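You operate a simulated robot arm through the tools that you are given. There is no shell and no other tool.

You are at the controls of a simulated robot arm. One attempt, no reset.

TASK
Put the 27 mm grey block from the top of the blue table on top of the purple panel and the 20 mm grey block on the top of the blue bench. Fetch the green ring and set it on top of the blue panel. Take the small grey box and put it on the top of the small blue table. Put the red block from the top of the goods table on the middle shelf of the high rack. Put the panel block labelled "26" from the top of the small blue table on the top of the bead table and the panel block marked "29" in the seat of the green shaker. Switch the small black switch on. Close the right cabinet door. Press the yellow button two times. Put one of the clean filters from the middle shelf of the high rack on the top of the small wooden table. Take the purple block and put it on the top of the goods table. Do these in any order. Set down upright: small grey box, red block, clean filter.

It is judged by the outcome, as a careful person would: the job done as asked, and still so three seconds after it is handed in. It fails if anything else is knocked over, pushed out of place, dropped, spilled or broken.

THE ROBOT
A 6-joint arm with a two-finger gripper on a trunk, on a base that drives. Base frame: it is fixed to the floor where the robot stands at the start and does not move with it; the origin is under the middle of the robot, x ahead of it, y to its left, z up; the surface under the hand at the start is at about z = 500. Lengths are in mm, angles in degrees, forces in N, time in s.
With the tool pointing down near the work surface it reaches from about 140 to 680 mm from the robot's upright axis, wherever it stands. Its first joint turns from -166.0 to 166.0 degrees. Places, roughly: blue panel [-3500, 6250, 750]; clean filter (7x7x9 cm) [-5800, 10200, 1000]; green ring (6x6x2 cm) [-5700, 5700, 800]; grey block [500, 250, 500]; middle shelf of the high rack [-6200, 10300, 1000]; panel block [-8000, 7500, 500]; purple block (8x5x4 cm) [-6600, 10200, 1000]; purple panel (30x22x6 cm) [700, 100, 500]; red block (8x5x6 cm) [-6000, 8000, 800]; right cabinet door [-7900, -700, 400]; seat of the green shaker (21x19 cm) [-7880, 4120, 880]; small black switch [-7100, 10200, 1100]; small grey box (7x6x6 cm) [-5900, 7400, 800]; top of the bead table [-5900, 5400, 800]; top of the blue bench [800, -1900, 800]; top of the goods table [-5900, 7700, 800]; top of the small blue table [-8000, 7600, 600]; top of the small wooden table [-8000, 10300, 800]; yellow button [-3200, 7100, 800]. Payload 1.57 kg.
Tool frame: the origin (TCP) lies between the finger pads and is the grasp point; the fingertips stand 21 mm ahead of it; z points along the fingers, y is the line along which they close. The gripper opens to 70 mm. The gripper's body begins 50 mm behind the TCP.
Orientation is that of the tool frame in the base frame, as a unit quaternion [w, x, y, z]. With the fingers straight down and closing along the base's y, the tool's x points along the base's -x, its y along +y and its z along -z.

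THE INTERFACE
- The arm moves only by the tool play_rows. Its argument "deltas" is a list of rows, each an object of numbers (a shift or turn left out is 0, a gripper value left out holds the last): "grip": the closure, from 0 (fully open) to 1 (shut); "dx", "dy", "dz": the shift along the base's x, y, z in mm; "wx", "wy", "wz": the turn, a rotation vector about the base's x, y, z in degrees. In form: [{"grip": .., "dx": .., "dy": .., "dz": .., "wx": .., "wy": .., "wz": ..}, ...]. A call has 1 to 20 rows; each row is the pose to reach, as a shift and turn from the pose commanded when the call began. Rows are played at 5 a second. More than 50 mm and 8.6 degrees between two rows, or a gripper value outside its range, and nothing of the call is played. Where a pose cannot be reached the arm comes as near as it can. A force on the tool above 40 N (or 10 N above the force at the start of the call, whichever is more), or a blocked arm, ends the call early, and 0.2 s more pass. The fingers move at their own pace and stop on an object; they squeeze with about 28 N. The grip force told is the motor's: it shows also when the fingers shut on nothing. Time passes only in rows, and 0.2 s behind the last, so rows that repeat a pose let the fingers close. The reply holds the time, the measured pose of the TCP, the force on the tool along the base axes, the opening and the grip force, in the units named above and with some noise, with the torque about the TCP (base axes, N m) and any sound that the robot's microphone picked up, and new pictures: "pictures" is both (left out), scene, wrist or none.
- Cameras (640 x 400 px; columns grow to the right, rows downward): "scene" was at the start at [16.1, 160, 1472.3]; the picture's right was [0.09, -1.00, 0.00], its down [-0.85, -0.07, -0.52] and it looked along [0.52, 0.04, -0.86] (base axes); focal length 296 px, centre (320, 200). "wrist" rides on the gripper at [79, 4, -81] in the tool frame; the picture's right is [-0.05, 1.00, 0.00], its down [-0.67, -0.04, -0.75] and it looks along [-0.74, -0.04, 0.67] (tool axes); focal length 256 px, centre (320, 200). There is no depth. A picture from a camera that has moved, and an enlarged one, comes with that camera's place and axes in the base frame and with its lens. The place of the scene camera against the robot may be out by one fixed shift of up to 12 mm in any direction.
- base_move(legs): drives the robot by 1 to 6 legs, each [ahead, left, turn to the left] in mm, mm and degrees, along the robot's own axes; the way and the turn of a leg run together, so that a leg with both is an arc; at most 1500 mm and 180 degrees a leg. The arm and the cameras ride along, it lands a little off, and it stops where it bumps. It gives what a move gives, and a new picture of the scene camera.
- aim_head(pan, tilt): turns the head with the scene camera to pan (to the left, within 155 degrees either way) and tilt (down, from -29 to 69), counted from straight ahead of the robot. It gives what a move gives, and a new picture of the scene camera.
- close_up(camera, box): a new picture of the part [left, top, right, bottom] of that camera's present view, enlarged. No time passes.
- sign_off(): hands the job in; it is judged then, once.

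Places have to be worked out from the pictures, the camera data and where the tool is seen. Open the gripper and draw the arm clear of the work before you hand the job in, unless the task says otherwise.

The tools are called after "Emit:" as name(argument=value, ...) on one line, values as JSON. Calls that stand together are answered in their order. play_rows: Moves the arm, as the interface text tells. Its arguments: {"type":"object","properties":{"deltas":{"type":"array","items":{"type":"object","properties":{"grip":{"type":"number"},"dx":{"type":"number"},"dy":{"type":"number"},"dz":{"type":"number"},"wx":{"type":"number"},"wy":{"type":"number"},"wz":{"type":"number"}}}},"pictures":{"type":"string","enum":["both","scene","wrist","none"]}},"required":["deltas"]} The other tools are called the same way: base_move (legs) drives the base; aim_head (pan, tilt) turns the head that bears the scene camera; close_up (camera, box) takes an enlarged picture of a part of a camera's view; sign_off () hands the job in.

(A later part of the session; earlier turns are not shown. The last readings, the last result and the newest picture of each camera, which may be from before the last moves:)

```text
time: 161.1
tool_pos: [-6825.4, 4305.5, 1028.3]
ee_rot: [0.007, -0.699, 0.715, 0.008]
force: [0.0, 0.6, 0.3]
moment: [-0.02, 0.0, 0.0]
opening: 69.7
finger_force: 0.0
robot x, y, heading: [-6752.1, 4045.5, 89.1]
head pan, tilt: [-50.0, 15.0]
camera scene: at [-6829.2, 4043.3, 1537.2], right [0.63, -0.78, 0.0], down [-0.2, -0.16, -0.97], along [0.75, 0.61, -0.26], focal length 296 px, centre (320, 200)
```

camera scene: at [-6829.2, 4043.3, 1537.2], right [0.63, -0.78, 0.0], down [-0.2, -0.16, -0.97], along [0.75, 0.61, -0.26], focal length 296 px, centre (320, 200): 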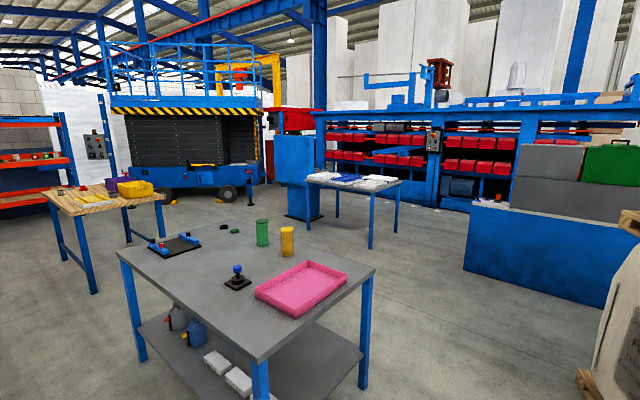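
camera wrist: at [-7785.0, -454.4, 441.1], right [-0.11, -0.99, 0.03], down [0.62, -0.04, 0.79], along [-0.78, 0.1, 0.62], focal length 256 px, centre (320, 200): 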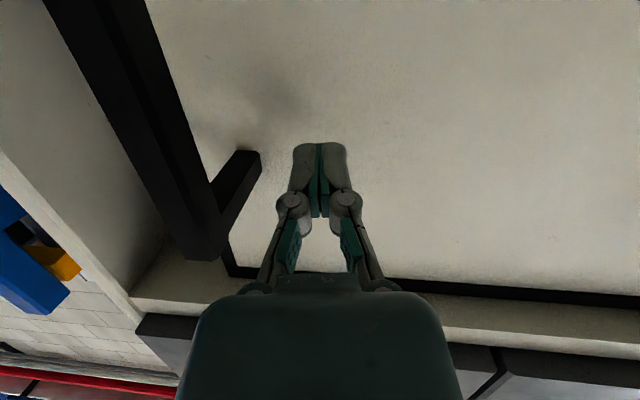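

I see the green shaker (left), the bead table with the pink tray, and the wooden goods table ahead. The small blue table stands under the yellow gantry. I'll drive on to about (−6950, 7350).

Emit:
base_move(legs=[[200, 150, 1], [1450, 50, 0], [1450, 0, 0], [250, 0, 0]])

Emit:
aim_head(pan=-75, tilt=35)

Emit:
aim_head(pan=80, tilt=35)

Emit:
aim_head(pan=0, tilt=10)

```text
time: 178.0
tool_pos: [-7178.9, 7653.4, 1027.3]
ee_rot: [-0.007, 0.723, -0.69, -0.008]
force: [-0.2, 0.6, -0.6]
moment: [-0.03, 0.02, -0.01]
opening: 70.1
finger_force: 0.0
robot x, y, heading: [-7088.1, 7391.2, 92.9]
head pan, tilt: [-50.0, 15.0]
camera scene: at [-7164.3, 7391.1, 1537.2], right [0.68, -0.73, 0.0], down [-0.19, -0.18, -0.97], along [0.71, 0.66, -0.26], focal length 296 px, centre (320, 200)
```

scene: 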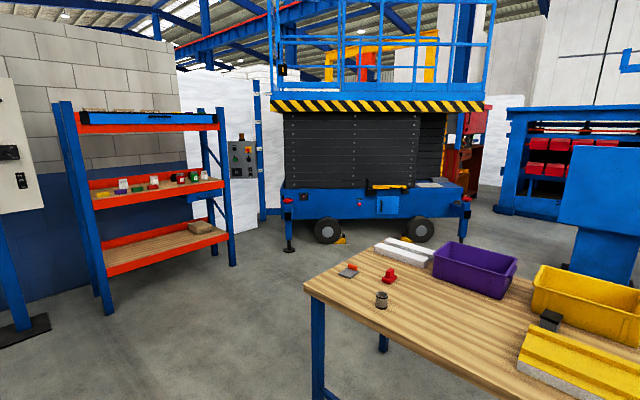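

```text
time: 178.9
tool_pos: [-7179.2, 7653.9, 1027.9]
ee_rot: [-0.008, 0.723, -0.69, -0.007]
force: [1.0, 0.1, -0.7]
moment: [-0.01, -0.02, 0.03]
opening: 70.0
finger_force: 0.1
robot x, y, heading: [-7089.1, 7391.8, 92.9]
head pan, tilt: [-75.0, 35.0]
camera scene: at [-7148.8, 7354.7, 1505.2], right [0.31, -0.95, 0.0], down [-0.54, -0.18, -0.82], along [0.78, 0.25, -0.57], focal length 296 px, centre (320, 200)
```

scene: 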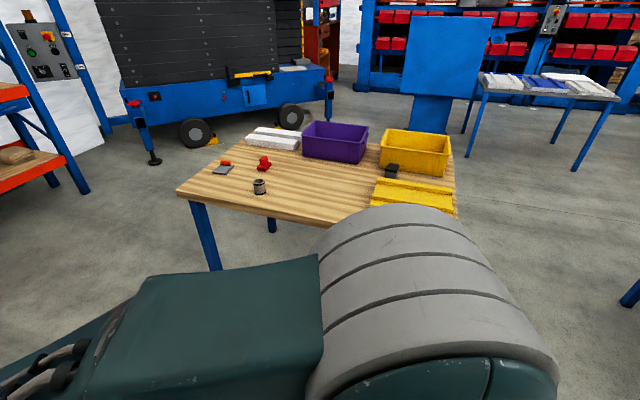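

```text
time: 181.3
tool_pos: [-7180.3, 7653.3, 1027.5]
ee_rot: [-0.008, 0.723, -0.691, -0.007]
force: [-0.6, 0.4, -0.9]
moment: [0.01, 0.01, 0.04]
opening: 69.8
finger_force: 0.0
robot x, y, heading: [-7091.6, 7395.5, 93.2]
head pan, tilt: [80.0, 35.0]
camera scene: at [-7320.1, 7338.2, 1505.0], right [0.12, 0.99, 0.0], down [0.57, -0.07, -0.82], along [-0.81, 0.1, -0.57], focal length 296 px, centre (320, 200)
```

scene: 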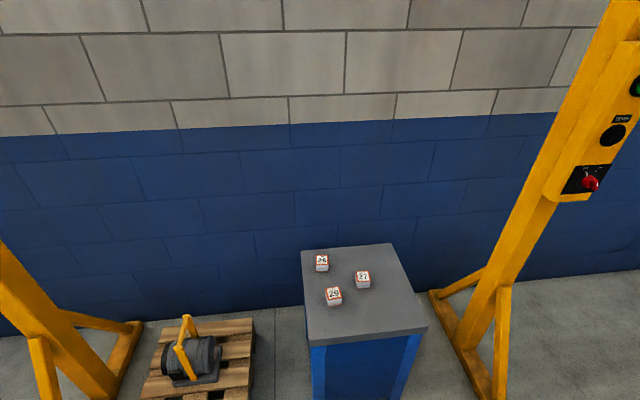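

```text
time: 182.8
tool_pos: [-7180.1, 7654.5, 1027.9]
ee_rot: [-0.007, 0.724, -0.69, -0.007]
force: [0.6, -0.8, 0.1]
moment: [-0.02, -0.01, 0.03]
opening: 70.0
finger_force: 0.0
robot x, y, heading: [-7086.2, 7394.7, 93.1]
head pan, tilt: [0.0, 10.0]
camera scene: at [-7237.6, 7420.3, 1545.2], right [1.0, 0.05, 0.0], down [0.01, -0.17, -0.98], along [-0.05, 0.98, -0.17], focal length 296 px, centre (320, 200)
```

scene: 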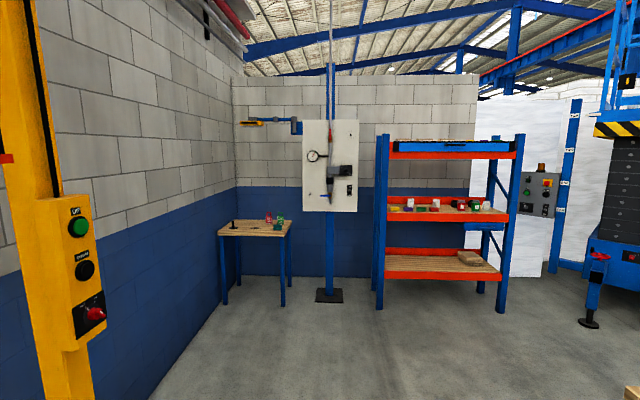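

Small blue table (blocks 26, 27, 29) is to the west and the goods table to the east; the small grey box is at about (−5888, 7406) and the red block at (−6008, 8003). I'll turn to face the goods table and approach.

Emit:
base_move(legs=[[0, 0, -93], [560, 0, 0]])

Emit:
aim_head(pan=0, tilt=45)

```text
time: 190.0
tool_pos: [-6337.8, 7427.7, 1030.2]
ee_rot: [0.012, 0.045, 0.999, 0.012]
force: [-0.6, 0.2, 0.0]
moment: [0.01, 0.03, 0.01]
opening: 70.1
finger_force: 0.1
robot x, y, heading: [-6600.2, 7393.1, -4.5]
head pan, tilt: [0.0, 10.0]
stopped in leg 2: the robot was blocked; the commanded pose is now the measured one
camera scene: at [-6550.2, 7553.3, 1545.3], right [-0.08, -1.0, 0.01], down [-0.17, 0.01, -0.98], along [0.98, -0.08, -0.17], focal length 296 px, centre (320, 200)
```

scene: 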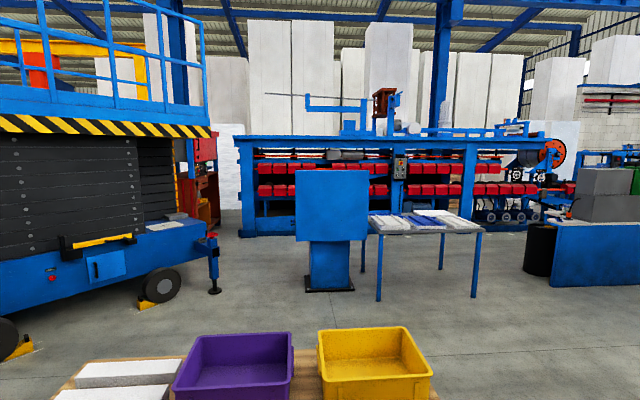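

```text
time: 191.0
tool_pos: [-6336.0, 7430.8, 1031.2]
ee_rot: [0.013, 0.045, 0.999, 0.011]
force: [-0.1, -0.3, 0.0]
moment: [-0.02, 0.0, 0.0]
opening: 70.2
finger_force: 0.2
robot x, y, heading: [-6602.7, 7392.3, -4.8]
head pan, tilt: [0.0, 45.0]
camera scene: at [-6560.9, 7555.2, 1490.8], right [-0.08, -1.0, 0.01], down [-0.7, 0.05, -0.71], along [0.71, -0.06, -0.71], focal length 296 px, centre (320, 200)
```

scene: 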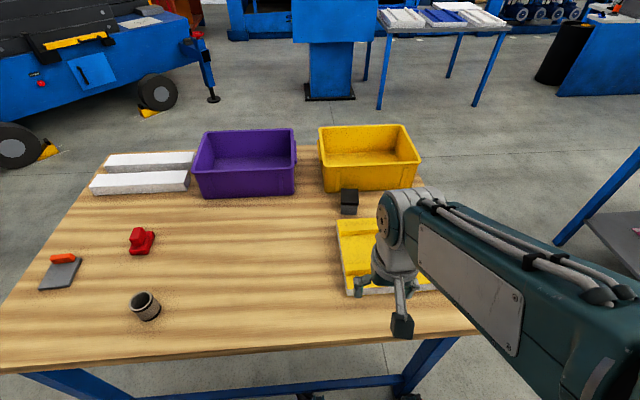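

I bumped lightly against the table's lower bar. I'll back off 20 mm, square up, and zoom in on the items.

Emit:
base_move(legs=[[-25, 0, 4.7]])

Emit:
close_up(camera="scene", box=[300, 110, 460, 310])

Emit:
close_up(camera="scene", box=[20, 110, 220, 340])

Emit:
close_up(camera="wrist", box=[0, 0, 640, 400])

```text
time: 191.9
tool_pos: [-6362.9, 7453.6, 1030.1]
ee_rot: [0.011, 0.002, 1.0, 0.012]
force: [0.2, 0.3, -0.9]
moment: [0.01, 0.0, 0.02]
opening: 70.0
finger_force: 0.2
robot x, y, heading: [-6624.8, 7392.5, 0.5]
head pan, tilt: [0.0, 45.0]
camera scene: at [-6596.6, 7555.5, 1490.2], right [0.0, -1.0, 0.0], down [-0.71, -0.01, -0.71], along [0.71, 0.0, -0.71], focal length 296 px, centre (320, 200)
```

scene: 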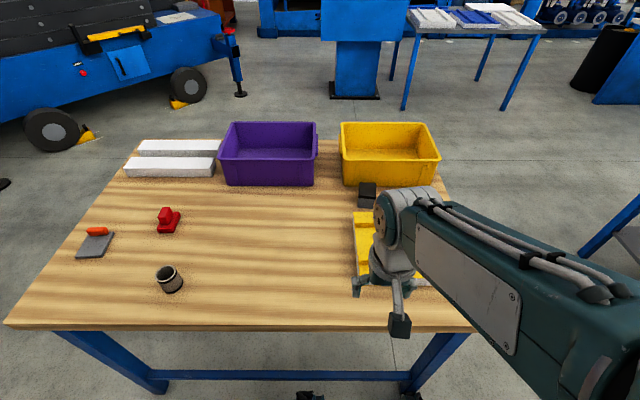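

```text
2.00 times, centred on (380, 210) of scene
camera zoom: at [-6596.6, 7555.5, 1490.2], right [0.0, -1.0, 0.0], down [-0.71, -0.01, -0.71], along [0.71, 0.0, -0.71], focal length 591 px, centre (200, 180)
```

zoom: 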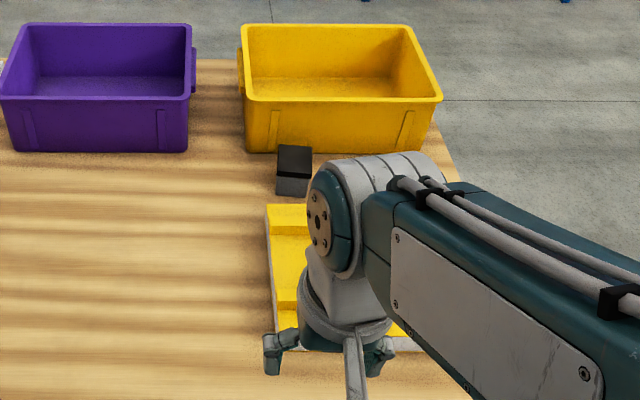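

```text
1.74 times, centred on (120, 225) of scene
camera zoom: at [-6596.6, 7555.5, 1490.2], right [0.0, -1.0, 0.0], down [-0.71, -0.01, -0.71], along [0.71, 0.0, -0.71], focal length 514 px, centre (668, 156)
```

zoom: 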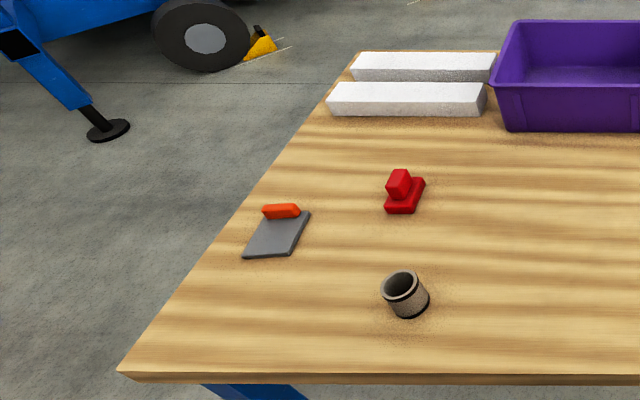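

```text
1.00 times, centred on (320, 200) of wrist (not enlarged: the box is as wide or as high as the picture)
camera zoom: at [-6444.1, 7456.9, 1108.4], right [0.06, 1.0, 0.02], down [0.65, -0.05, 0.76], along [0.76, -0.03, -0.65], focal length 256 px, centre (320, 200)
```

zoom: 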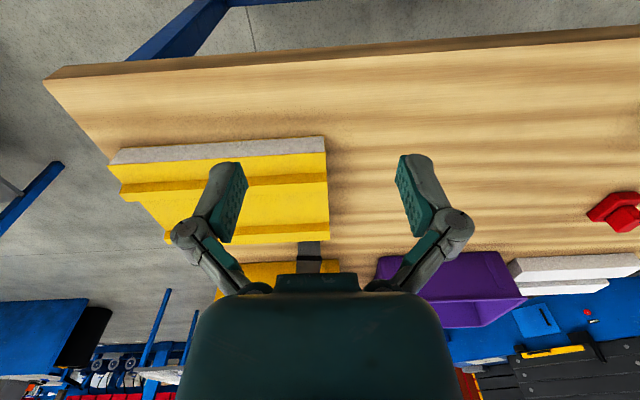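

The grey box is at about (−5912, 7409): too far from this side (710 mm). I'll go round to the south side of the goods table, whose edge is at y≈7184.

Emit:
base_move(legs=[[-200, 0, 0], [0, -790, 0], [910, 0, 0], [0, 0, 90], [270, 0, 0]])

Emit:
close_up(camera="wrist", box=[0, 0, 640, 400])

```text
time: 207.1
tool_pos: [-5969.5, 7129.0, 1028.8]
ee_rot: [0.0, -0.699, 0.715, 0.016]
force: [0.0, -0.1, -0.9]
moment: [0.0, -0.01, -0.03]
opening: 69.9
finger_force: 0.0
robot x, y, heading: [-5923.1, 6866.2, 89.2]
head pan, tilt: [0.0, 45.0]
camera scene: at [-6069.1, 6889.2, 1490.3], right [1.0, -0.01, 0.0], down [-0.01, -0.71, -0.71], along [0.01, 0.71, -0.71], focal length 296 px, centre (320, 200)
```

scene: 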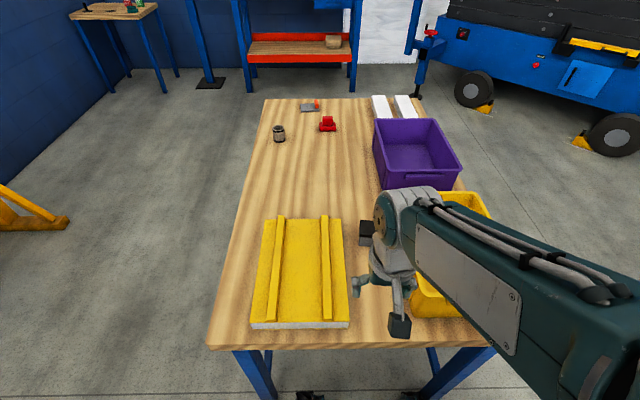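

```text
1.00 times, centred on (320, 200) of wrist (not enlarged: the box is as wide or as high as the picture)
camera zoom: at [-5975.0, 7047.4, 1108.1], right [-1.0, 0.08, 0.03], down [0.07, 0.65, 0.76], along [0.04, 0.76, -0.65], focal length 256 px, centre (320, 200)
```

zoom: 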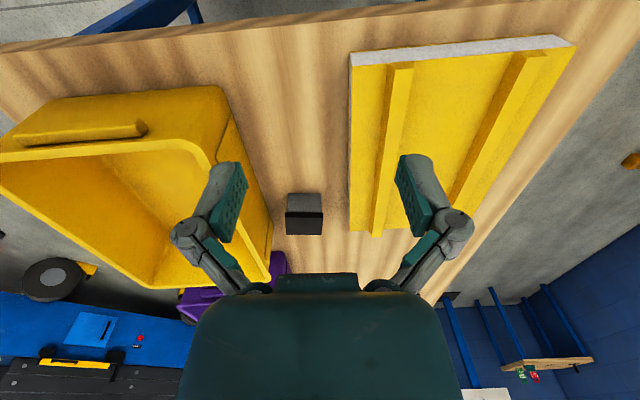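

Facing +y now. The grey box is at about (−5928, 7415), between the yellow bin and the yellow panel. I'll bring the hand over it, turning −88.7° and levelling, so the fingers close along y.

Emit:
play_rows(deltas=[{"dx": 3, "dy": 23, "wx": -0.2, "wz": -7.4}, {"dx": 6, "dy": 46, "wx": -0.3, "wz": -14.8}, {"dx": 9, "dy": 70, "wx": -0.5, "wz": -22.2}, {"dx": 11, "dy": 93, "wx": -0.7, "wz": -29.6}, {"dx": 14, "dy": 116, "wx": -0.8, "wz": -37}, {"dx": 17, "dy": 140, "wx": -1, "wz": -44.4}, {"dx": 20, "dy": 163, "wx": -1.2, "wz": -51.8}, {"dx": 23, "dy": 186, "wx": -1.4, "wz": -59.2}, {"dx": 26, "dy": 210, "wx": -1.5, "wz": -66.6}, {"dx": 28, "dy": 233, "wx": -1.7, "wz": -74}, {"dx": 31, "dy": 256, "wx": -1.9, "wz": -81.4}, {"dx": 34, "dy": 280, "wx": -2, "wz": -88.7}, {"dx": 34, "dy": 280, "dz": -25, "wx": -2, "wz": -88.7}, {"dx": 34, "dy": 280, "dz": -25, "wx": -2, "wz": -88.7}])

```text
time: 210.1
tool_pos: [-5936.5, 7410.6, 1004.0]
ee_rot: [0.001, 0.001, 1.0, 0.002]
force: [0.4, -0.5, 0.0]
moment: [-0.01, -0.03, 0.0]
opening: 69.8
finger_force: 0.2
robot x, y, heading: [-5917.8, 6864.5, 89.1]
head pan, tilt: [0.0, 45.0]
camera scene: at [-6069.1, 6890.9, 1490.3], right [1.0, -0.01, 0.0], down [-0.01, -0.71, -0.71], along [0.01, 0.71, -0.71], focal length 296 px, centre (320, 200)
camera wrist: at [-6016.5, 7413.7, 1083.3], right [0.05, 1.0, 0.0], down [0.66, -0.04, 0.75], along [0.75, -0.04, -0.67], focal length 256 px, centre (320, 200)
```

scene: 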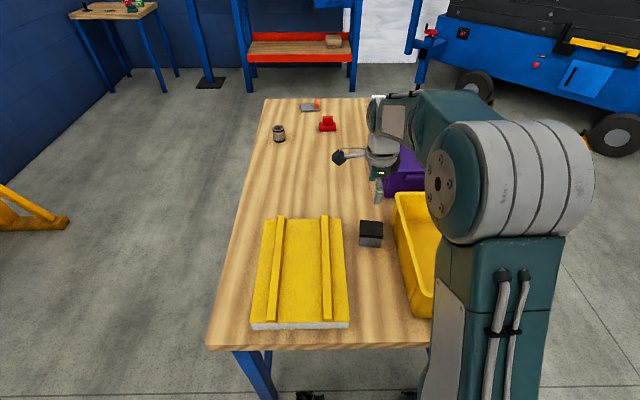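
wrist: 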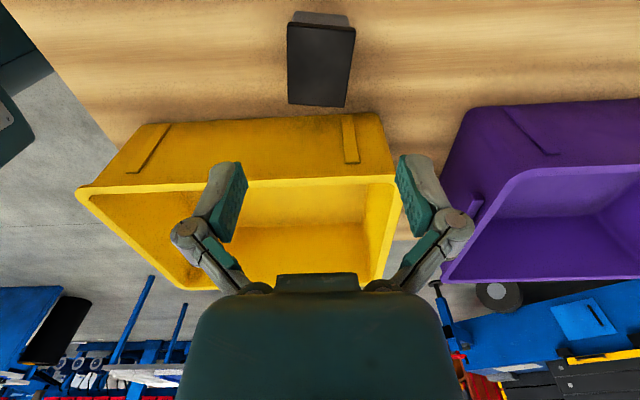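

From the wrist view the box's top is centred at (−5929, 7409.5), about 62×53 mm, turned about −7°. I'll turn −7° and lower to 885 first, then check alignment.

Emit:
play_rows(deltas=[{"dx": 2, "dy": -1, "dz": -30, "wz": -4}, {"dx": 4, "dy": -1, "dz": -65, "wz": -7}, {"dx": 5, "dy": -1, "dz": -95, "wz": -7}, {"dx": 5, "dy": -1, "dz": -115, "wz": -7}, {"dx": 5, "dy": -1, "dz": -115, "wz": -7}])

```text
time: 211.3
tool_pos: [-5931.5, 7411.0, 886.9]
ee_rot: [0.001, 0.062, 0.998, 0.002]
force: [-0.5, -0.5, 0.2]
moment: [-0.01, 0.01, 0.0]
opening: 70.1
finger_force: 0.0
robot x, y, heading: [-5919.7, 6864.2, 89.2]
head pan, tilt: [0.0, 45.0]
camera scene: at [-6069.1, 6891.0, 1490.3], right [1.0, -0.01, 0.0], down [-0.01, -0.71, -0.71], along [0.01, 0.71, -0.71], focal length 296 px, centre (320, 200)
camera wrist: at [-6009.7, 7423.5, 968.1], right [0.18, 0.98, 0.0], down [0.66, -0.12, 0.75], along [0.73, -0.13, -0.67], focal length 256 px, centre (320, 200)
```

scene: 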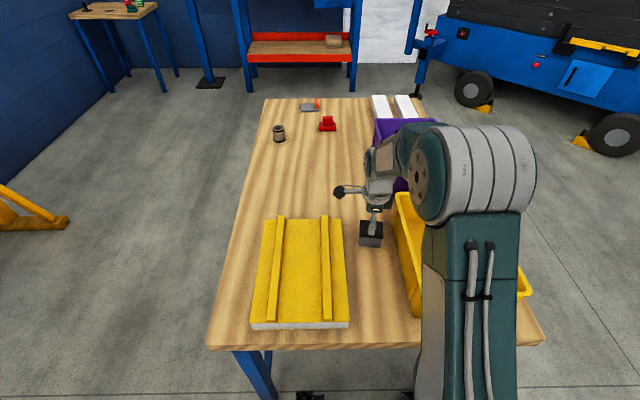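
wrist: 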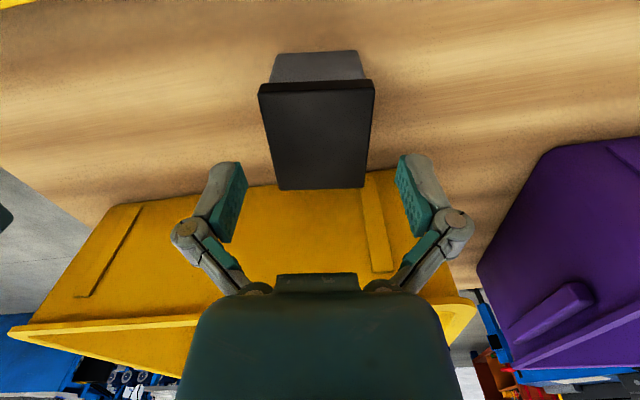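

The box is centred between the fingers. It has a lid slightly wider than its body. I lower to 843 and close, then lift a little to check it comes whole.

Emit:
play_rows(deltas=[{"dz": -20}, {"dz": -36}, {"dz": -43}, {"dz": -43}, {"grip": 1, "dz": -43}, {"grip": 1, "dz": -43}, {"grip": 1, "dz": -43}, {"grip": 1, "dz": -38}, {"grip": 1, "dz": -28}, {"grip": 1, "dz": -15}])

Emit:
close_up(camera="scene", box=[320, 150, 440, 260])

```text
time: 213.5
tool_pos: [-5932.3, 7407.3, 873.6]
ee_rot: [0.001, 0.061, 0.998, 0.001]
force: [-0.4, 0.7, -0.4]
moment: [-0.01, -0.01, -0.03]
opening: 52.5
finger_force: 28.1
robot x, y, heading: [-5917.6, 6866.1, 89.2]
head pan, tilt: [0.0, 45.0]
camera scene: at [-6069.1, 6891.1, 1490.3], right [1.0, -0.01, 0.0], down [-0.01, -0.71, -0.71], along [0.01, 0.71, -0.71], focal length 296 px, centre (320, 200)
camera wrist: at [-6010.6, 7421.3, 953.8], right [0.18, 0.98, 0.0], down [0.66, -0.12, 0.75], along [0.73, -0.13, -0.67], focal length 256 px, centre (320, 200)
```

scene: 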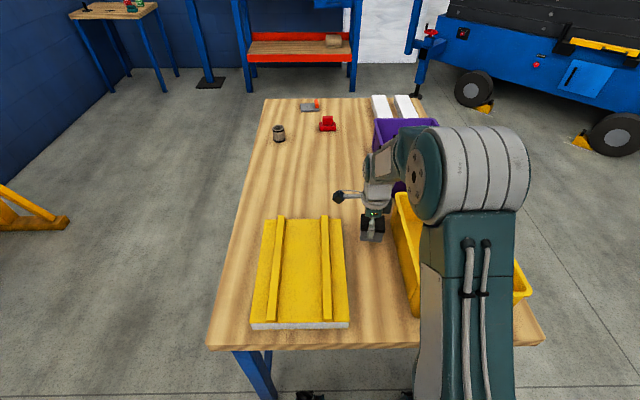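
wrist: 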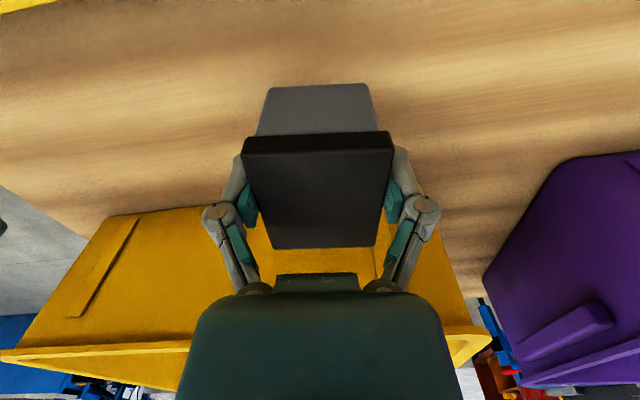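

```text
3.64 times, centred on (380, 205) of scene
camera zoom: at [-6069.1, 6891.1, 1490.3], right [1.0, -0.01, 0.0], down [-0.01, -0.71, -0.71], along [0.01, 0.71, -0.71], focal length 1075 px, centre (102, 182)
```

zoom: 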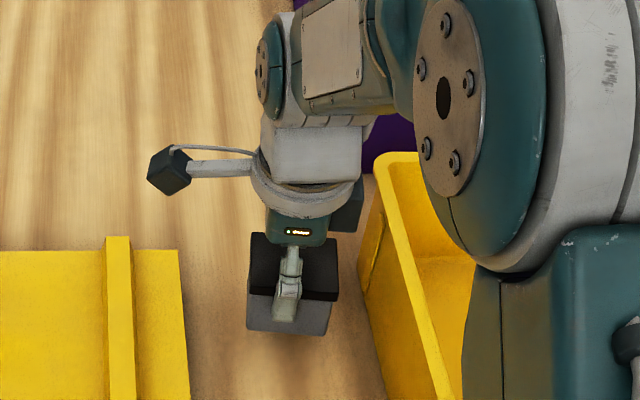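

The box came up whole. I'll lift it clear, then retract over the robot's front for travel.

Emit:
play_rows(deltas=[{"dz": 45}, {"dz": 90}, {"dz": 130}, {"dz": 160}, {"dy": -45, "dz": 165}, {"dy": -90, "dz": 165}, {"dy": -135, "dz": 165}, {"dy": -180, "dz": 165}, {"dy": -225, "dz": 165}, {"dy": -265, "dz": 165}], pictures="wrist")

Emit:
base_move(legs=[[-150, 0, 1], [0, 950, 0], [0, 0, 90], [0, -850, 0], [600, 0, 0]])

Emit:
aim_head(pan=0, tilt=55)

```text
time: 215.7
tool_pos: [-5928.8, 7140.4, 1039.3]
ee_rot: [0.0, 0.061, 0.998, 0.003]
force: [-0.5, 0.6, -1.9]
moment: [0.0, -0.02, 0.01]
opening: 52.6
finger_force: 28.1
robot x, y, heading: [-5923.4, 6865.4, 89.1]
head pan, tilt: [0.0, 45.0]
camera wrist: at [-6008.5, 7153.4, 1119.4], right [0.18, 0.98, 0.0], down [0.66, -0.12, 0.75], along [0.73, -0.13, -0.67], focal length 256 px, centre (320, 200)
```

wrist: 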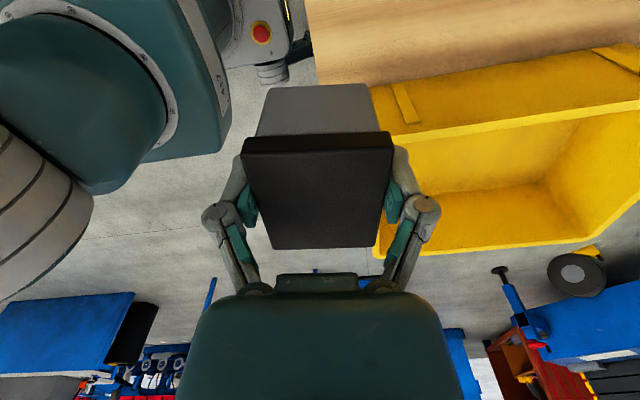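

```text
time: 232.7
tool_pos: [-7781.4, 7530.6, 1038.4]
ee_rot: [-0.001, -0.675, 0.738, 0.002]
force: [-0.3, -1.0, -0.5]
moment: [0.01, -0.02, -0.02]
opening: 52.1
finger_force: 27.6
robot x, y, heading: [-7508.9, 7546.7, -178.7]
head pan, tilt: [0.0, 45.0]
camera scene: at [-7520.0, 7393.3, 1490.3], right [-0.02, 1.0, 0.0], down [0.71, 0.02, -0.71], along [-0.71, -0.01, -0.71], focal length 296 px, centre (320, 200)
```

scene: 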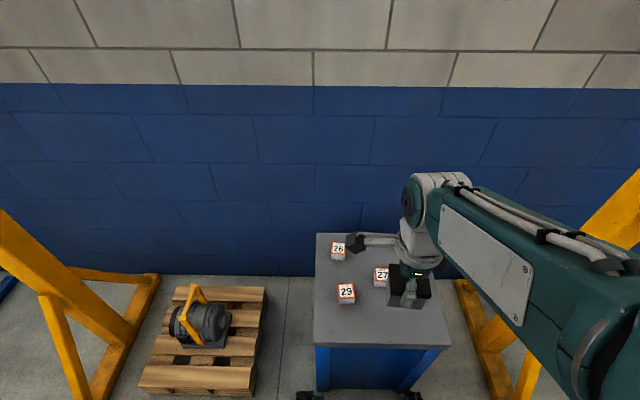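

```text
time: 233.4
tool_pos: [-7782.4, 7530.8, 1038.7]
ee_rot: [-0.001, -0.675, 0.738, 0.002]
force: [0.2, -0.6, -0.7]
moment: [-0.01, -0.03, -0.01]
opening: 52.3
finger_force: 28.1
robot x, y, heading: [-7508.4, 7547.3, -178.9]
head pan, tilt: [0.0, 55.0]
camera scene: at [-7510.8, 7393.6, 1476.9], right [-0.02, 1.0, 0.0], down [0.82, 0.02, -0.57], along [-0.57, -0.01, -0.82], focal length 296 px, centre (320, 200)
```

scene: 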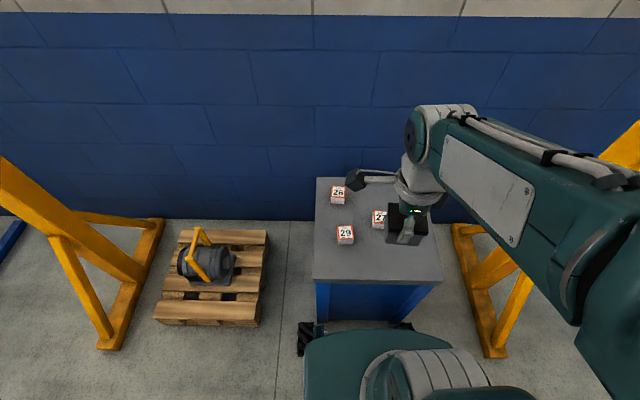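

I'm well placed at the small blue table; blocks lie at 29 ≈ (−7969, 7466), 27 ≈ (−8028, 7577), 26 ≈ (−8124, 7446). I'll put the grey box at the free corner near (−7905, 7670).

Emit:
play_rows(deltas=[{"dx": -30, "dy": 35}, {"dx": -60, "dy": 70}, {"dx": -90, "dy": 105}, {"dx": -120, "dy": 140}, {"dx": -122, "dy": 140, "dz": -48}, {"dx": -122, "dy": 140, "dz": -96}, {"dx": -122, "dy": 140, "dz": -144}, {"dx": -122, "dy": 140, "dz": -192}, {"dx": -122, "dy": 140, "dz": -240}, {"dx": -122, "dy": 140, "dz": -285}, {"dx": -122, "dy": 140, "dz": -325}, {"dx": -122, "dy": 140, "dz": -355}, {"dx": -122, "dy": 140, "dz": -355}])

```text
time: 236.2
tool_pos: [-7906.8, 7673.1, 681.5]
ee_rot: [0.0, -0.675, 0.738, 0.002]
force: [-0.3, 0.4, -1.3]
moment: [0.01, 0.02, -0.05]
opening: 52.5
finger_force: 28.0
robot x, y, heading: [-7506.8, 7549.4, -178.6]
head pan, tilt: [0.0, 55.0]
camera scene: at [-7512.3, 7394.7, 1477.0], right [-0.02, 1.0, 0.0], down [0.82, 0.02, -0.57], along [-0.57, -0.01, -0.82], focal length 296 px, centre (320, 200)
camera wrist: at [-7917.1, 7594.2, 761.9], right [-0.99, 0.14, 0.0], down [0.1, 0.66, 0.75], along [0.1, 0.74, -0.67], focal length 256 px, centre (320, 200)
```

scene: 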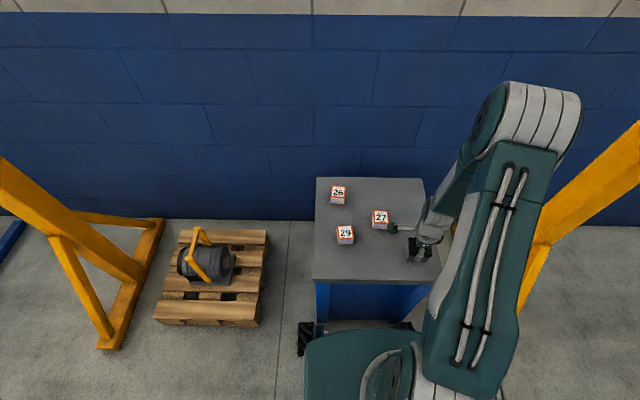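
wrist: 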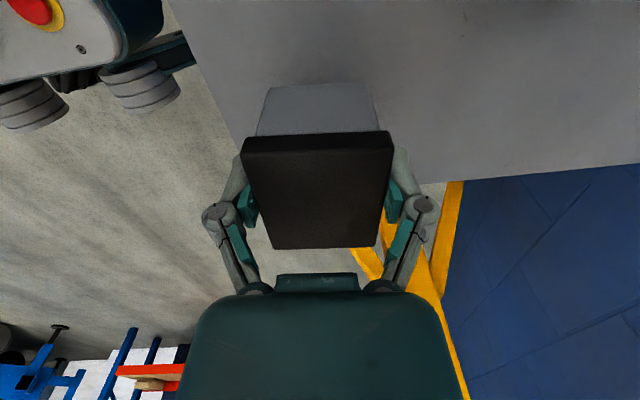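

The box is over the table with margins of 35–55 mm to the edges. I shift slightly inward and lower in small steps until contact.

Emit:
play_rows(deltas=[{"dx": -12, "dy": -8, "dz": -10}, {"dx": -12, "dy": -8, "dz": -20}, {"dx": -12, "dy": -8, "dz": -26}, {"dx": -12, "dy": -8, "dz": -29}, {"dx": -12, "dy": -8, "dz": -32}, {"dx": -12, "dy": -8, "dz": -34}, {"dx": -12, "dy": -8, "dz": -36}, {"dx": -12, "dy": -8, "dz": -38}, {"dx": -12, "dy": -8, "dz": -40}, {"dx": -12, "dy": -8, "dz": -42}, {"dx": -12, "dy": -8, "dz": -44}, {"dx": -12, "dy": -8, "dz": -46}], pictures="wrist")

```text
time: 238.8
tool_pos: [-7916.0, 7664.0, 638.7]
ee_rot: [-0.001, -0.676, 0.737, 0.002]
force: [1.6, -1.2, 16.5]
moment: [0.04, 0.0, -0.03]
opening: 52.4
finger_force: 27.7
robot x, y, heading: [-7507.2, 7548.6, -178.7]
head pan, tilt: [0.0, 55.0]
camera wrist: at [-7927.5, 7584.9, 718.9], right [-0.99, 0.14, 0.0], down [0.1, 0.66, 0.75], along [0.1, 0.74, -0.67], focal length 256 px, centre (320, 200)
```

wrist: 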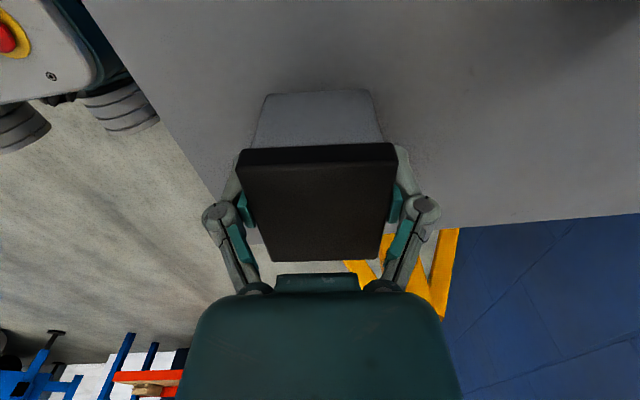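

Contact at z≈639. I release and rise.

Emit:
play_rows(deltas=[{"dz": 1}, {"grip": 0, "dz": 1}, {"grip": 0, "dz": 1}, {"grip": 0, "dz": 2}, {"grip": 0, "dz": 20}, {"grip": 0, "dz": 60}, {"grip": 0, "dz": 105}, {"grip": 0, "dz": 150}])

```text
time: 240.6
tool_pos: [-7918.1, 7663.2, 784.7]
ee_rot: [0.0, -0.676, 0.737, 0.001]
force: [-0.4, -0.4, -0.4]
moment: [0.04, 0.04, 0.01]
opening: 70.0
finger_force: 0.0
robot x, y, heading: [-7506.3, 7550.3, -178.7]
head pan, tilt: [0.0, 55.0]
camera scene: at [-7512.0, 7393.9, 1476.9], right [-0.02, 1.0, 0.0], down [0.82, 0.02, -0.57], along [-0.57, -0.01, -0.82], focal length 296 px, centre (320, 200)
camera wrist: at [-7928.9, 7584.0, 866.6], right [-0.99, 0.14, 0.0], down [0.09, 0.66, 0.75], along [0.1, 0.74, -0.67], focal length 256 px, centre (320, 200)
```

scene: 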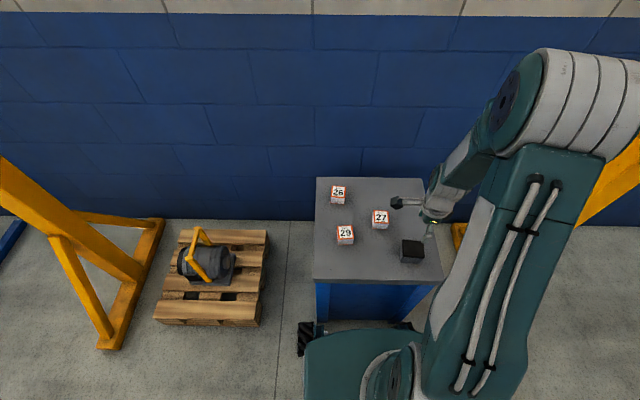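
wrist: 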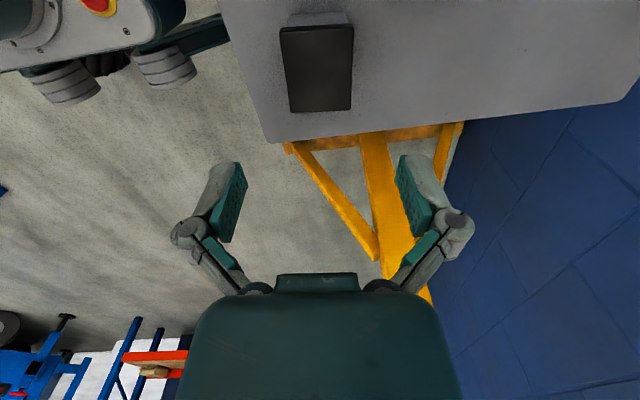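

The grey box stands upright. Next, a close look at the panel blocks.

Emit:
close_up(camera="scene", box=[305, 170, 455, 290])

```text
3.33 times, centred on (380, 230) of scene
camera zoom: at [-7512.0, 7393.9, 1476.9], right [-0.02, 1.0, 0.0], down [0.82, 0.02, -0.57], along [-0.57, -0.01, -0.82], focal length 985 px, centre (120, 100)
```

zoom: 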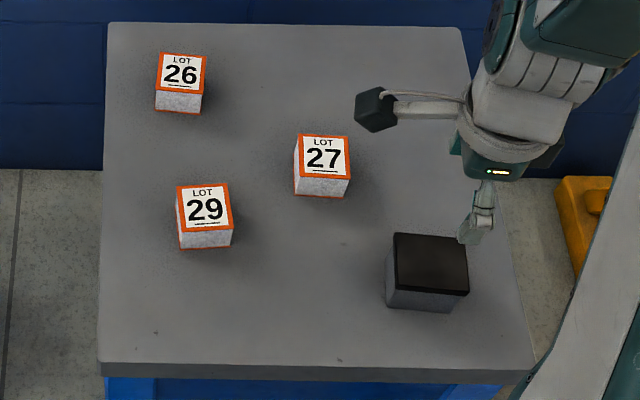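

Blocks are about 50 mm square and 35 mm tall. I'll move over block 29, turning about +10° to match it, and view it with the wrist camera.

Emit:
play_rows(deltas=[{"dx": -12, "dy": -40, "wz": 3}, {"dx": -24, "dy": -80, "wz": 6}, {"dx": -36, "dy": -120, "wz": 9}, {"dx": -48, "dy": -160, "wz": 11}, {"dx": -58, "dy": -200, "wz": 11}, {"dx": -58, "dy": -200, "dz": -25, "wz": 11}, {"dx": -58, "dy": -200, "dz": -25, "wz": 11}])

```text
time: 242.2
tool_pos: [-7974.6, 7464.1, 761.8]
ee_rot: [0.001, 0.743, -0.669, -0.001]
force: [-0.7, 0.1, -0.1]
moment: [-0.01, 0.02, 0.0]
opening: 70.2
finger_force: 0.0
robot x, y, heading: [-7511.8, 7551.7, -178.7]
head pan, tilt: [0.0, 55.0]
camera scene: at [-7512.3, 7393.4, 1476.8], right [-0.02, 1.0, 0.0], down [0.82, 0.02, -0.57], along [-0.57, -0.01, -0.82], focal length 296 px, centre (320, 200)
camera wrist: at [-7970.2, 7384.2, 842.4], right [-1.0, -0.05, 0.0], down [-0.03, 0.67, 0.75], along [-0.04, 0.74, -0.67], focal length 256 px, centre (320, 200)
```

scene: 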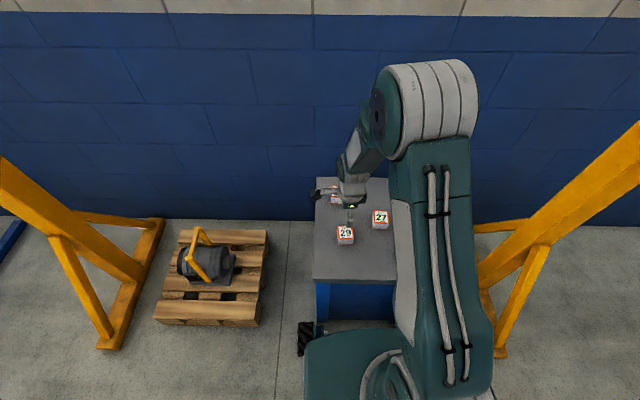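
wrist: 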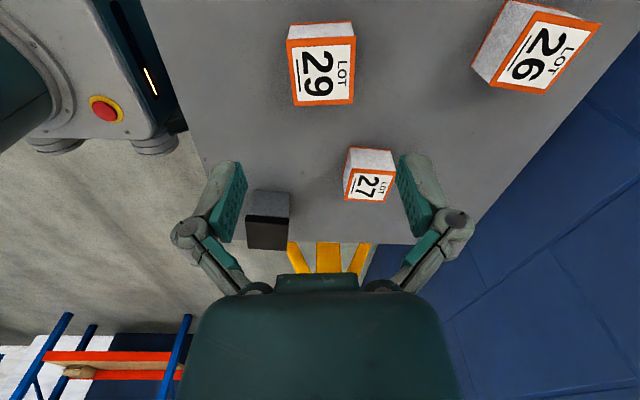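

Block 29 is at (−7977, 7468), yaw matching the tool. I'll lower to z≈621, close and lift.

Emit:
play_rows(deltas=[{"dx": -2, "dy": 4, "dz": -45}, {"dx": -2, "dy": 4, "dz": -90}, {"dx": -2, "dy": 4, "dz": -120}, {"dx": -2, "dy": 4, "dz": -133}, {"dx": -2, "dy": 4, "dz": -140}, {"dx": -2, "dy": 4, "dz": -140}, {"grip": 1, "dx": -2, "dy": 4, "dz": -140}, {"grip": 1, "dx": -2, "dy": 4, "dz": -140}, {"grip": 1, "dx": -2, "dy": 4, "dz": -140}, {"dx": -2, "dy": 4, "dz": -125}, {"dx": -2, "dy": 4, "dz": -85}, {"dx": -2, "dy": 4, "dz": -40}, {"dx": -2, "dy": 4, "dz": 0}])

```text
time: 245.0
tool_pos: [-7973.5, 7467.0, 763.1]
ee_rot: [-0.001, 0.743, -0.669, -0.001]
force: [-0.5, 0.9, -0.4]
moment: [-0.01, 0.01, 0.01]
opening: 49.1
finger_force: 28.0
robot x, y, heading: [-7507.3, 7547.8, -178.9]
head pan, tilt: [0.0, 55.0]
camera scene: at [-7512.3, 7393.2, 1476.8], right [-0.02, 1.0, 0.0], down [0.82, 0.02, -0.57], along [-0.57, -0.01, -0.82], focal length 296 px, centre (320, 200)
camera wrist: at [-7970.2, 7387.0, 842.5], right [-1.0, -0.05, 0.0], down [-0.03, 0.67, 0.75], along [-0.04, 0.75, -0.67], focal length 256 px, centre (320, 200)
```

scene: 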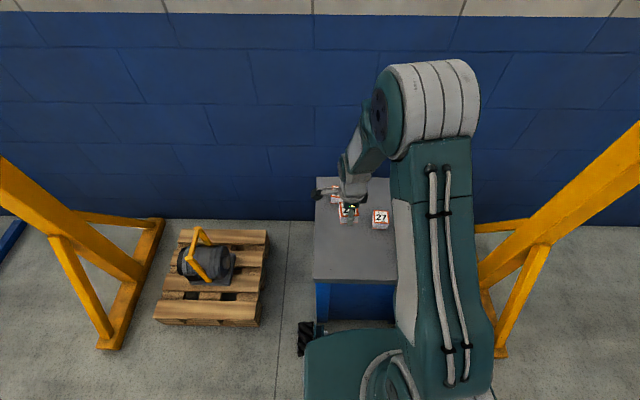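
wrist: 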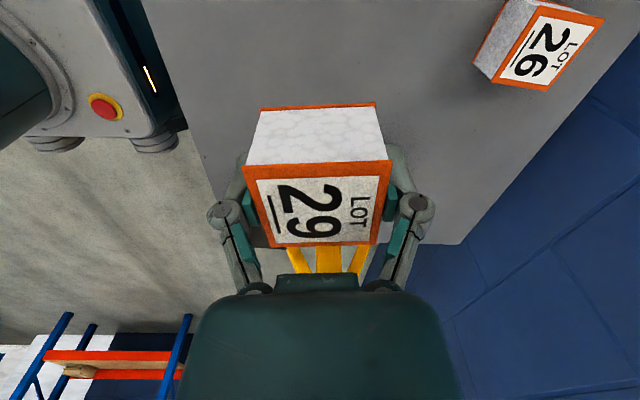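

Block 29 is held. I'll raise and tuck it, then drive back south to the green shaker.

Emit:
play_rows(deltas=[{"dz": 45}, {"dz": 90}, {"dz": 135}, {"dz": 180}, {"dx": 20, "dz": 220}, {"dx": 50, "dz": 255}, {"dx": 95, "dz": 265}, {"dx": 140, "dz": 265}, {"dx": 185, "dz": 265}], pictures="none")

Emit:
base_move(legs=[[-600, 0, 0], [0, 0, 88.8], [1450, 0, 0], [1450, 0, 0], [500, 0, 0]])

Emit:
aim_head(pan=-75, tilt=30)

```text
time: 247.0
tool_pos: [-7791.1, 7466.4, 1026.9]
ee_rot: [0.001, 0.742, -0.67, -0.002]
force: [-0.2, 0.4, -0.9]
moment: [-0.01, 0.0, -0.02]
opening: 49.2
finger_force: 27.9
robot x, y, heading: [-7507.5, 7551.3, -178.7]
head pan, tilt: [0.0, 55.0]
```

```text
time: 270.3
tool_pos: [-6840.6, 3868.2, 1025.9]
ee_rot: [0.001, 0.999, 0.037, -0.001]
force: [0.4, 0.0, 0.2]
moment: [0.02, 0.0, -0.01]
opening: 49.0
finger_force: 28.3
robot x, y, heading: [-6916.8, 4154.3, -90.7]
head pan, tilt: [0.0, 55.0]
camera scene: at [-6753.3, 4141.2, 1476.9], right [-1.0, 0.01, 0.0], down [0.01, 0.82, -0.57], along [-0.01, -0.57, -0.82], focal length 296 px, centre (320, 200)
```

scene: 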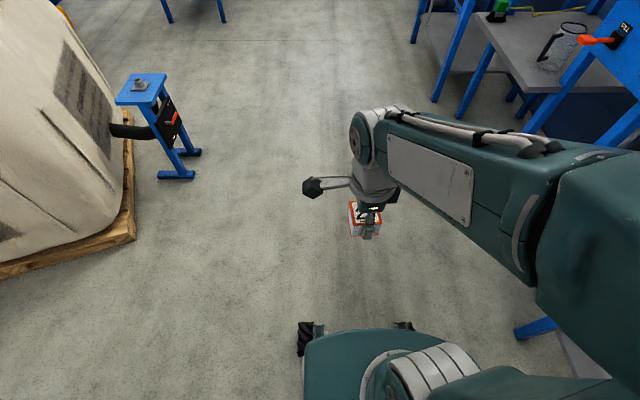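

```text
time: 271.8
tool_pos: [-6840.6, 3868.5, 1025.7]
ee_rot: [0.002, 0.999, 0.037, 0.0]
force: [0.0, -0.5, -0.8]
moment: [0.0, -0.04, -0.02]
opening: 49.1
finger_force: 28.1
robot x, y, heading: [-6918.0, 4156.7, -90.5]
head pan, tilt: [-75.0, 30.0]
camera scene: at [-6840.1, 4190.6, 1513.0], right [-0.25, 0.97, 0.0], down [0.48, 0.13, -0.87], along [-0.84, -0.22, -0.5], focal length 296 px, centre (320, 200)
```

scene: 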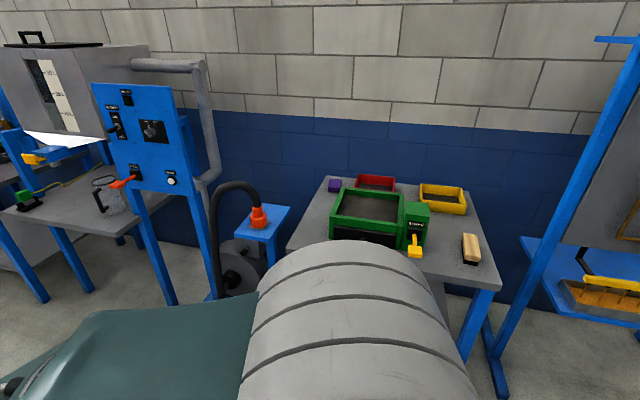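

The shaker is to my right. I turn to face it and approach to x≈−7390.

Emit:
base_move(legs=[[0, 0, -89.5], [430, 20, 0]])

Emit:
aim_head(pan=0, tilt=50)

Emit:
close_up(camera="scene", box=[200, 60, 440, 260])

```text
time: 278.2
tool_pos: [-7622.0, 4071.6, 1025.8]
ee_rot: [0.001, 0.732, -0.682, -0.002]
force: [0.1, -0.2, -0.6]
moment: [0.01, 0.0, 0.02]
opening: 49.2
finger_force: 28.3
robot x, y, heading: [-7331.0, 4143.8, 179.3]
head pan, tilt: [-75.0, 30.0]
camera scene: at [-7293.6, 4073.9, 1513.0], right [0.97, 0.24, 0.0], down [0.12, -0.48, -0.87], along [-0.21, 0.84, -0.5], focal length 296 px, centre (320, 200)
```

scene: 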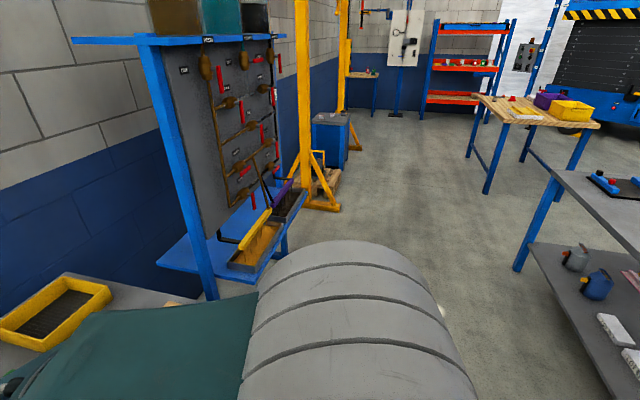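

```text
time: 279.7
tool_pos: [-7622.4, 4070.1, 1026.3]
ee_rot: [0.001, 0.731, -0.682, -0.002]
force: [0.4, -0.6, -0.4]
moment: [-0.04, 0.01, -0.01]
opening: 49.4
finger_force: 28.2
robot x, y, heading: [-7334.8, 4140.8, 179.1]
head pan, tilt: [0.0, 50.0]
camera scene: at [-7348.5, 3987.2, 1483.4], right [0.02, 1.0, 0.0], down [0.77, -0.01, -0.64], along [-0.64, 0.01, -0.77], focal length 296 px, centre (320, 200)
```

scene: 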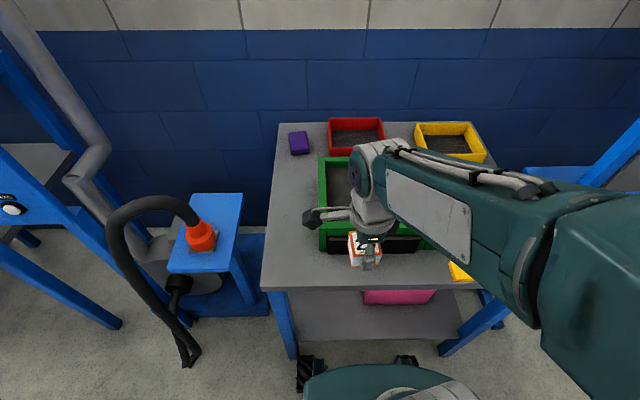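

```text
2.00 times, centred on (320, 160) of scene
camera zoom: at [-7348.5, 3987.2, 1483.4], right [0.02, 1.0, 0.0], down [0.77, -0.01, -0.64], along [-0.64, 0.01, -0.77], focal length 591 px, centre (320, 280)
```

zoom: 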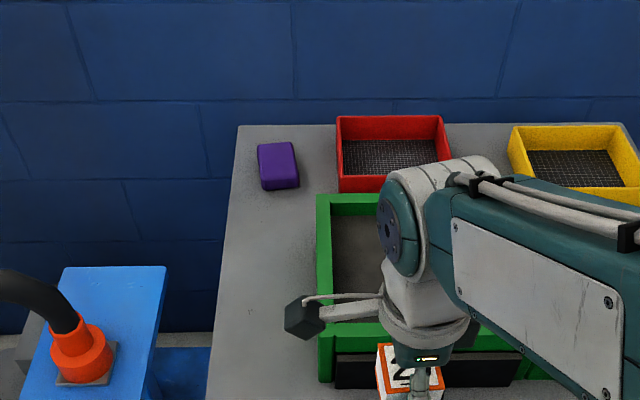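

I'll extend the arm toward the seat at height so the wrist camera can see the shaker's seat.

Emit:
play_rows(deltas=[{"dx": -48, "dy": -5}, {"dx": -96, "dy": -10}, {"dx": -144, "dy": -15}, {"dx": -192, "dy": -20}, {"dx": -238, "dy": -25}, {"dx": -238, "dy": -25}])

Emit:
close_up(camera="scene", box=[240, 90, 500, 290])

```text
time: 281.1
tool_pos: [-7862.5, 4048.0, 1027.7]
ee_rot: [0.001, 0.731, -0.682, -0.002]
force: [-1.0, -0.6, -1.1]
moment: [0.0, 0.04, -0.02]
opening: 49.4
finger_force: 27.9
robot x, y, heading: [-7334.3, 4143.6, 179.3]
head pan, tilt: [0.0, 50.0]
camera scene: at [-7350.0, 3986.8, 1483.3], right [0.01, 1.0, 0.0], down [0.77, -0.01, -0.64], along [-0.64, 0.01, -0.77], focal length 296 px, centre (320, 200)
camera wrist: at [-7861.6, 3967.5, 1108.7], right [-1.0, -0.02, 0.0], down [-0.01, 0.67, 0.75], along [-0.01, 0.75, -0.67], focal length 256 px, centre (320, 200)
```

scene: 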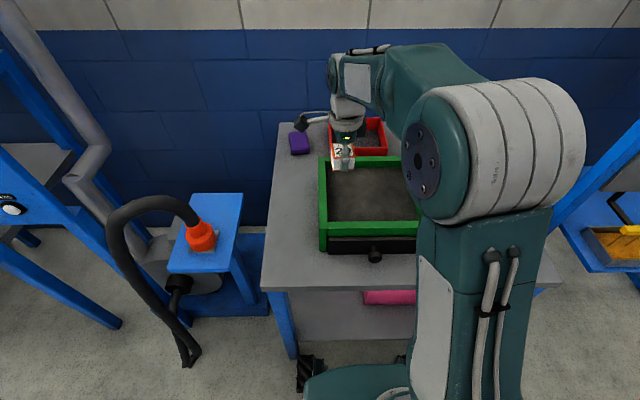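
wrist: 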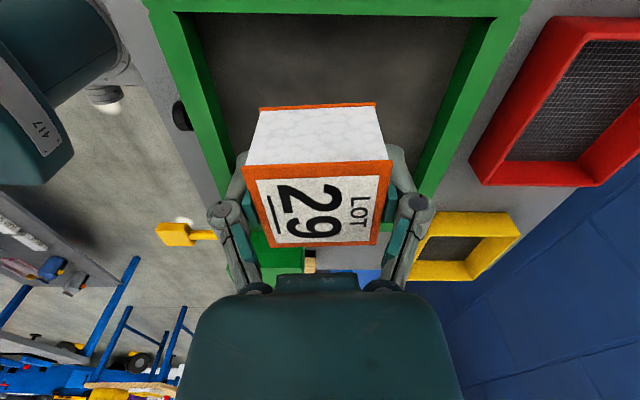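

```text
2.00 times, centred on (370, 190) of scene
camera zoom: at [-7350.0, 3986.8, 1483.3], right [0.01, 1.0, 0.0], down [0.77, -0.01, -0.64], along [-0.64, 0.01, -0.77], focal length 591 px, centre (220, 220)
```

zoom: 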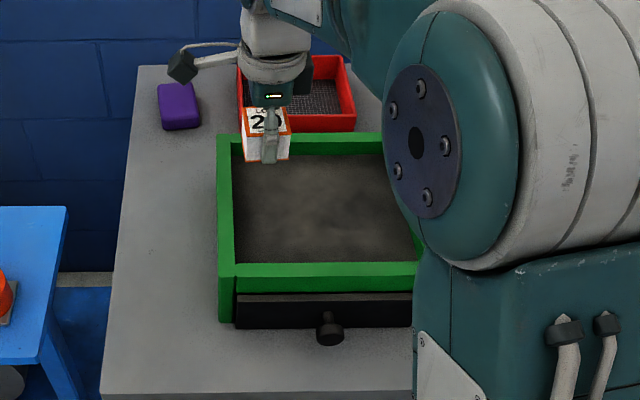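

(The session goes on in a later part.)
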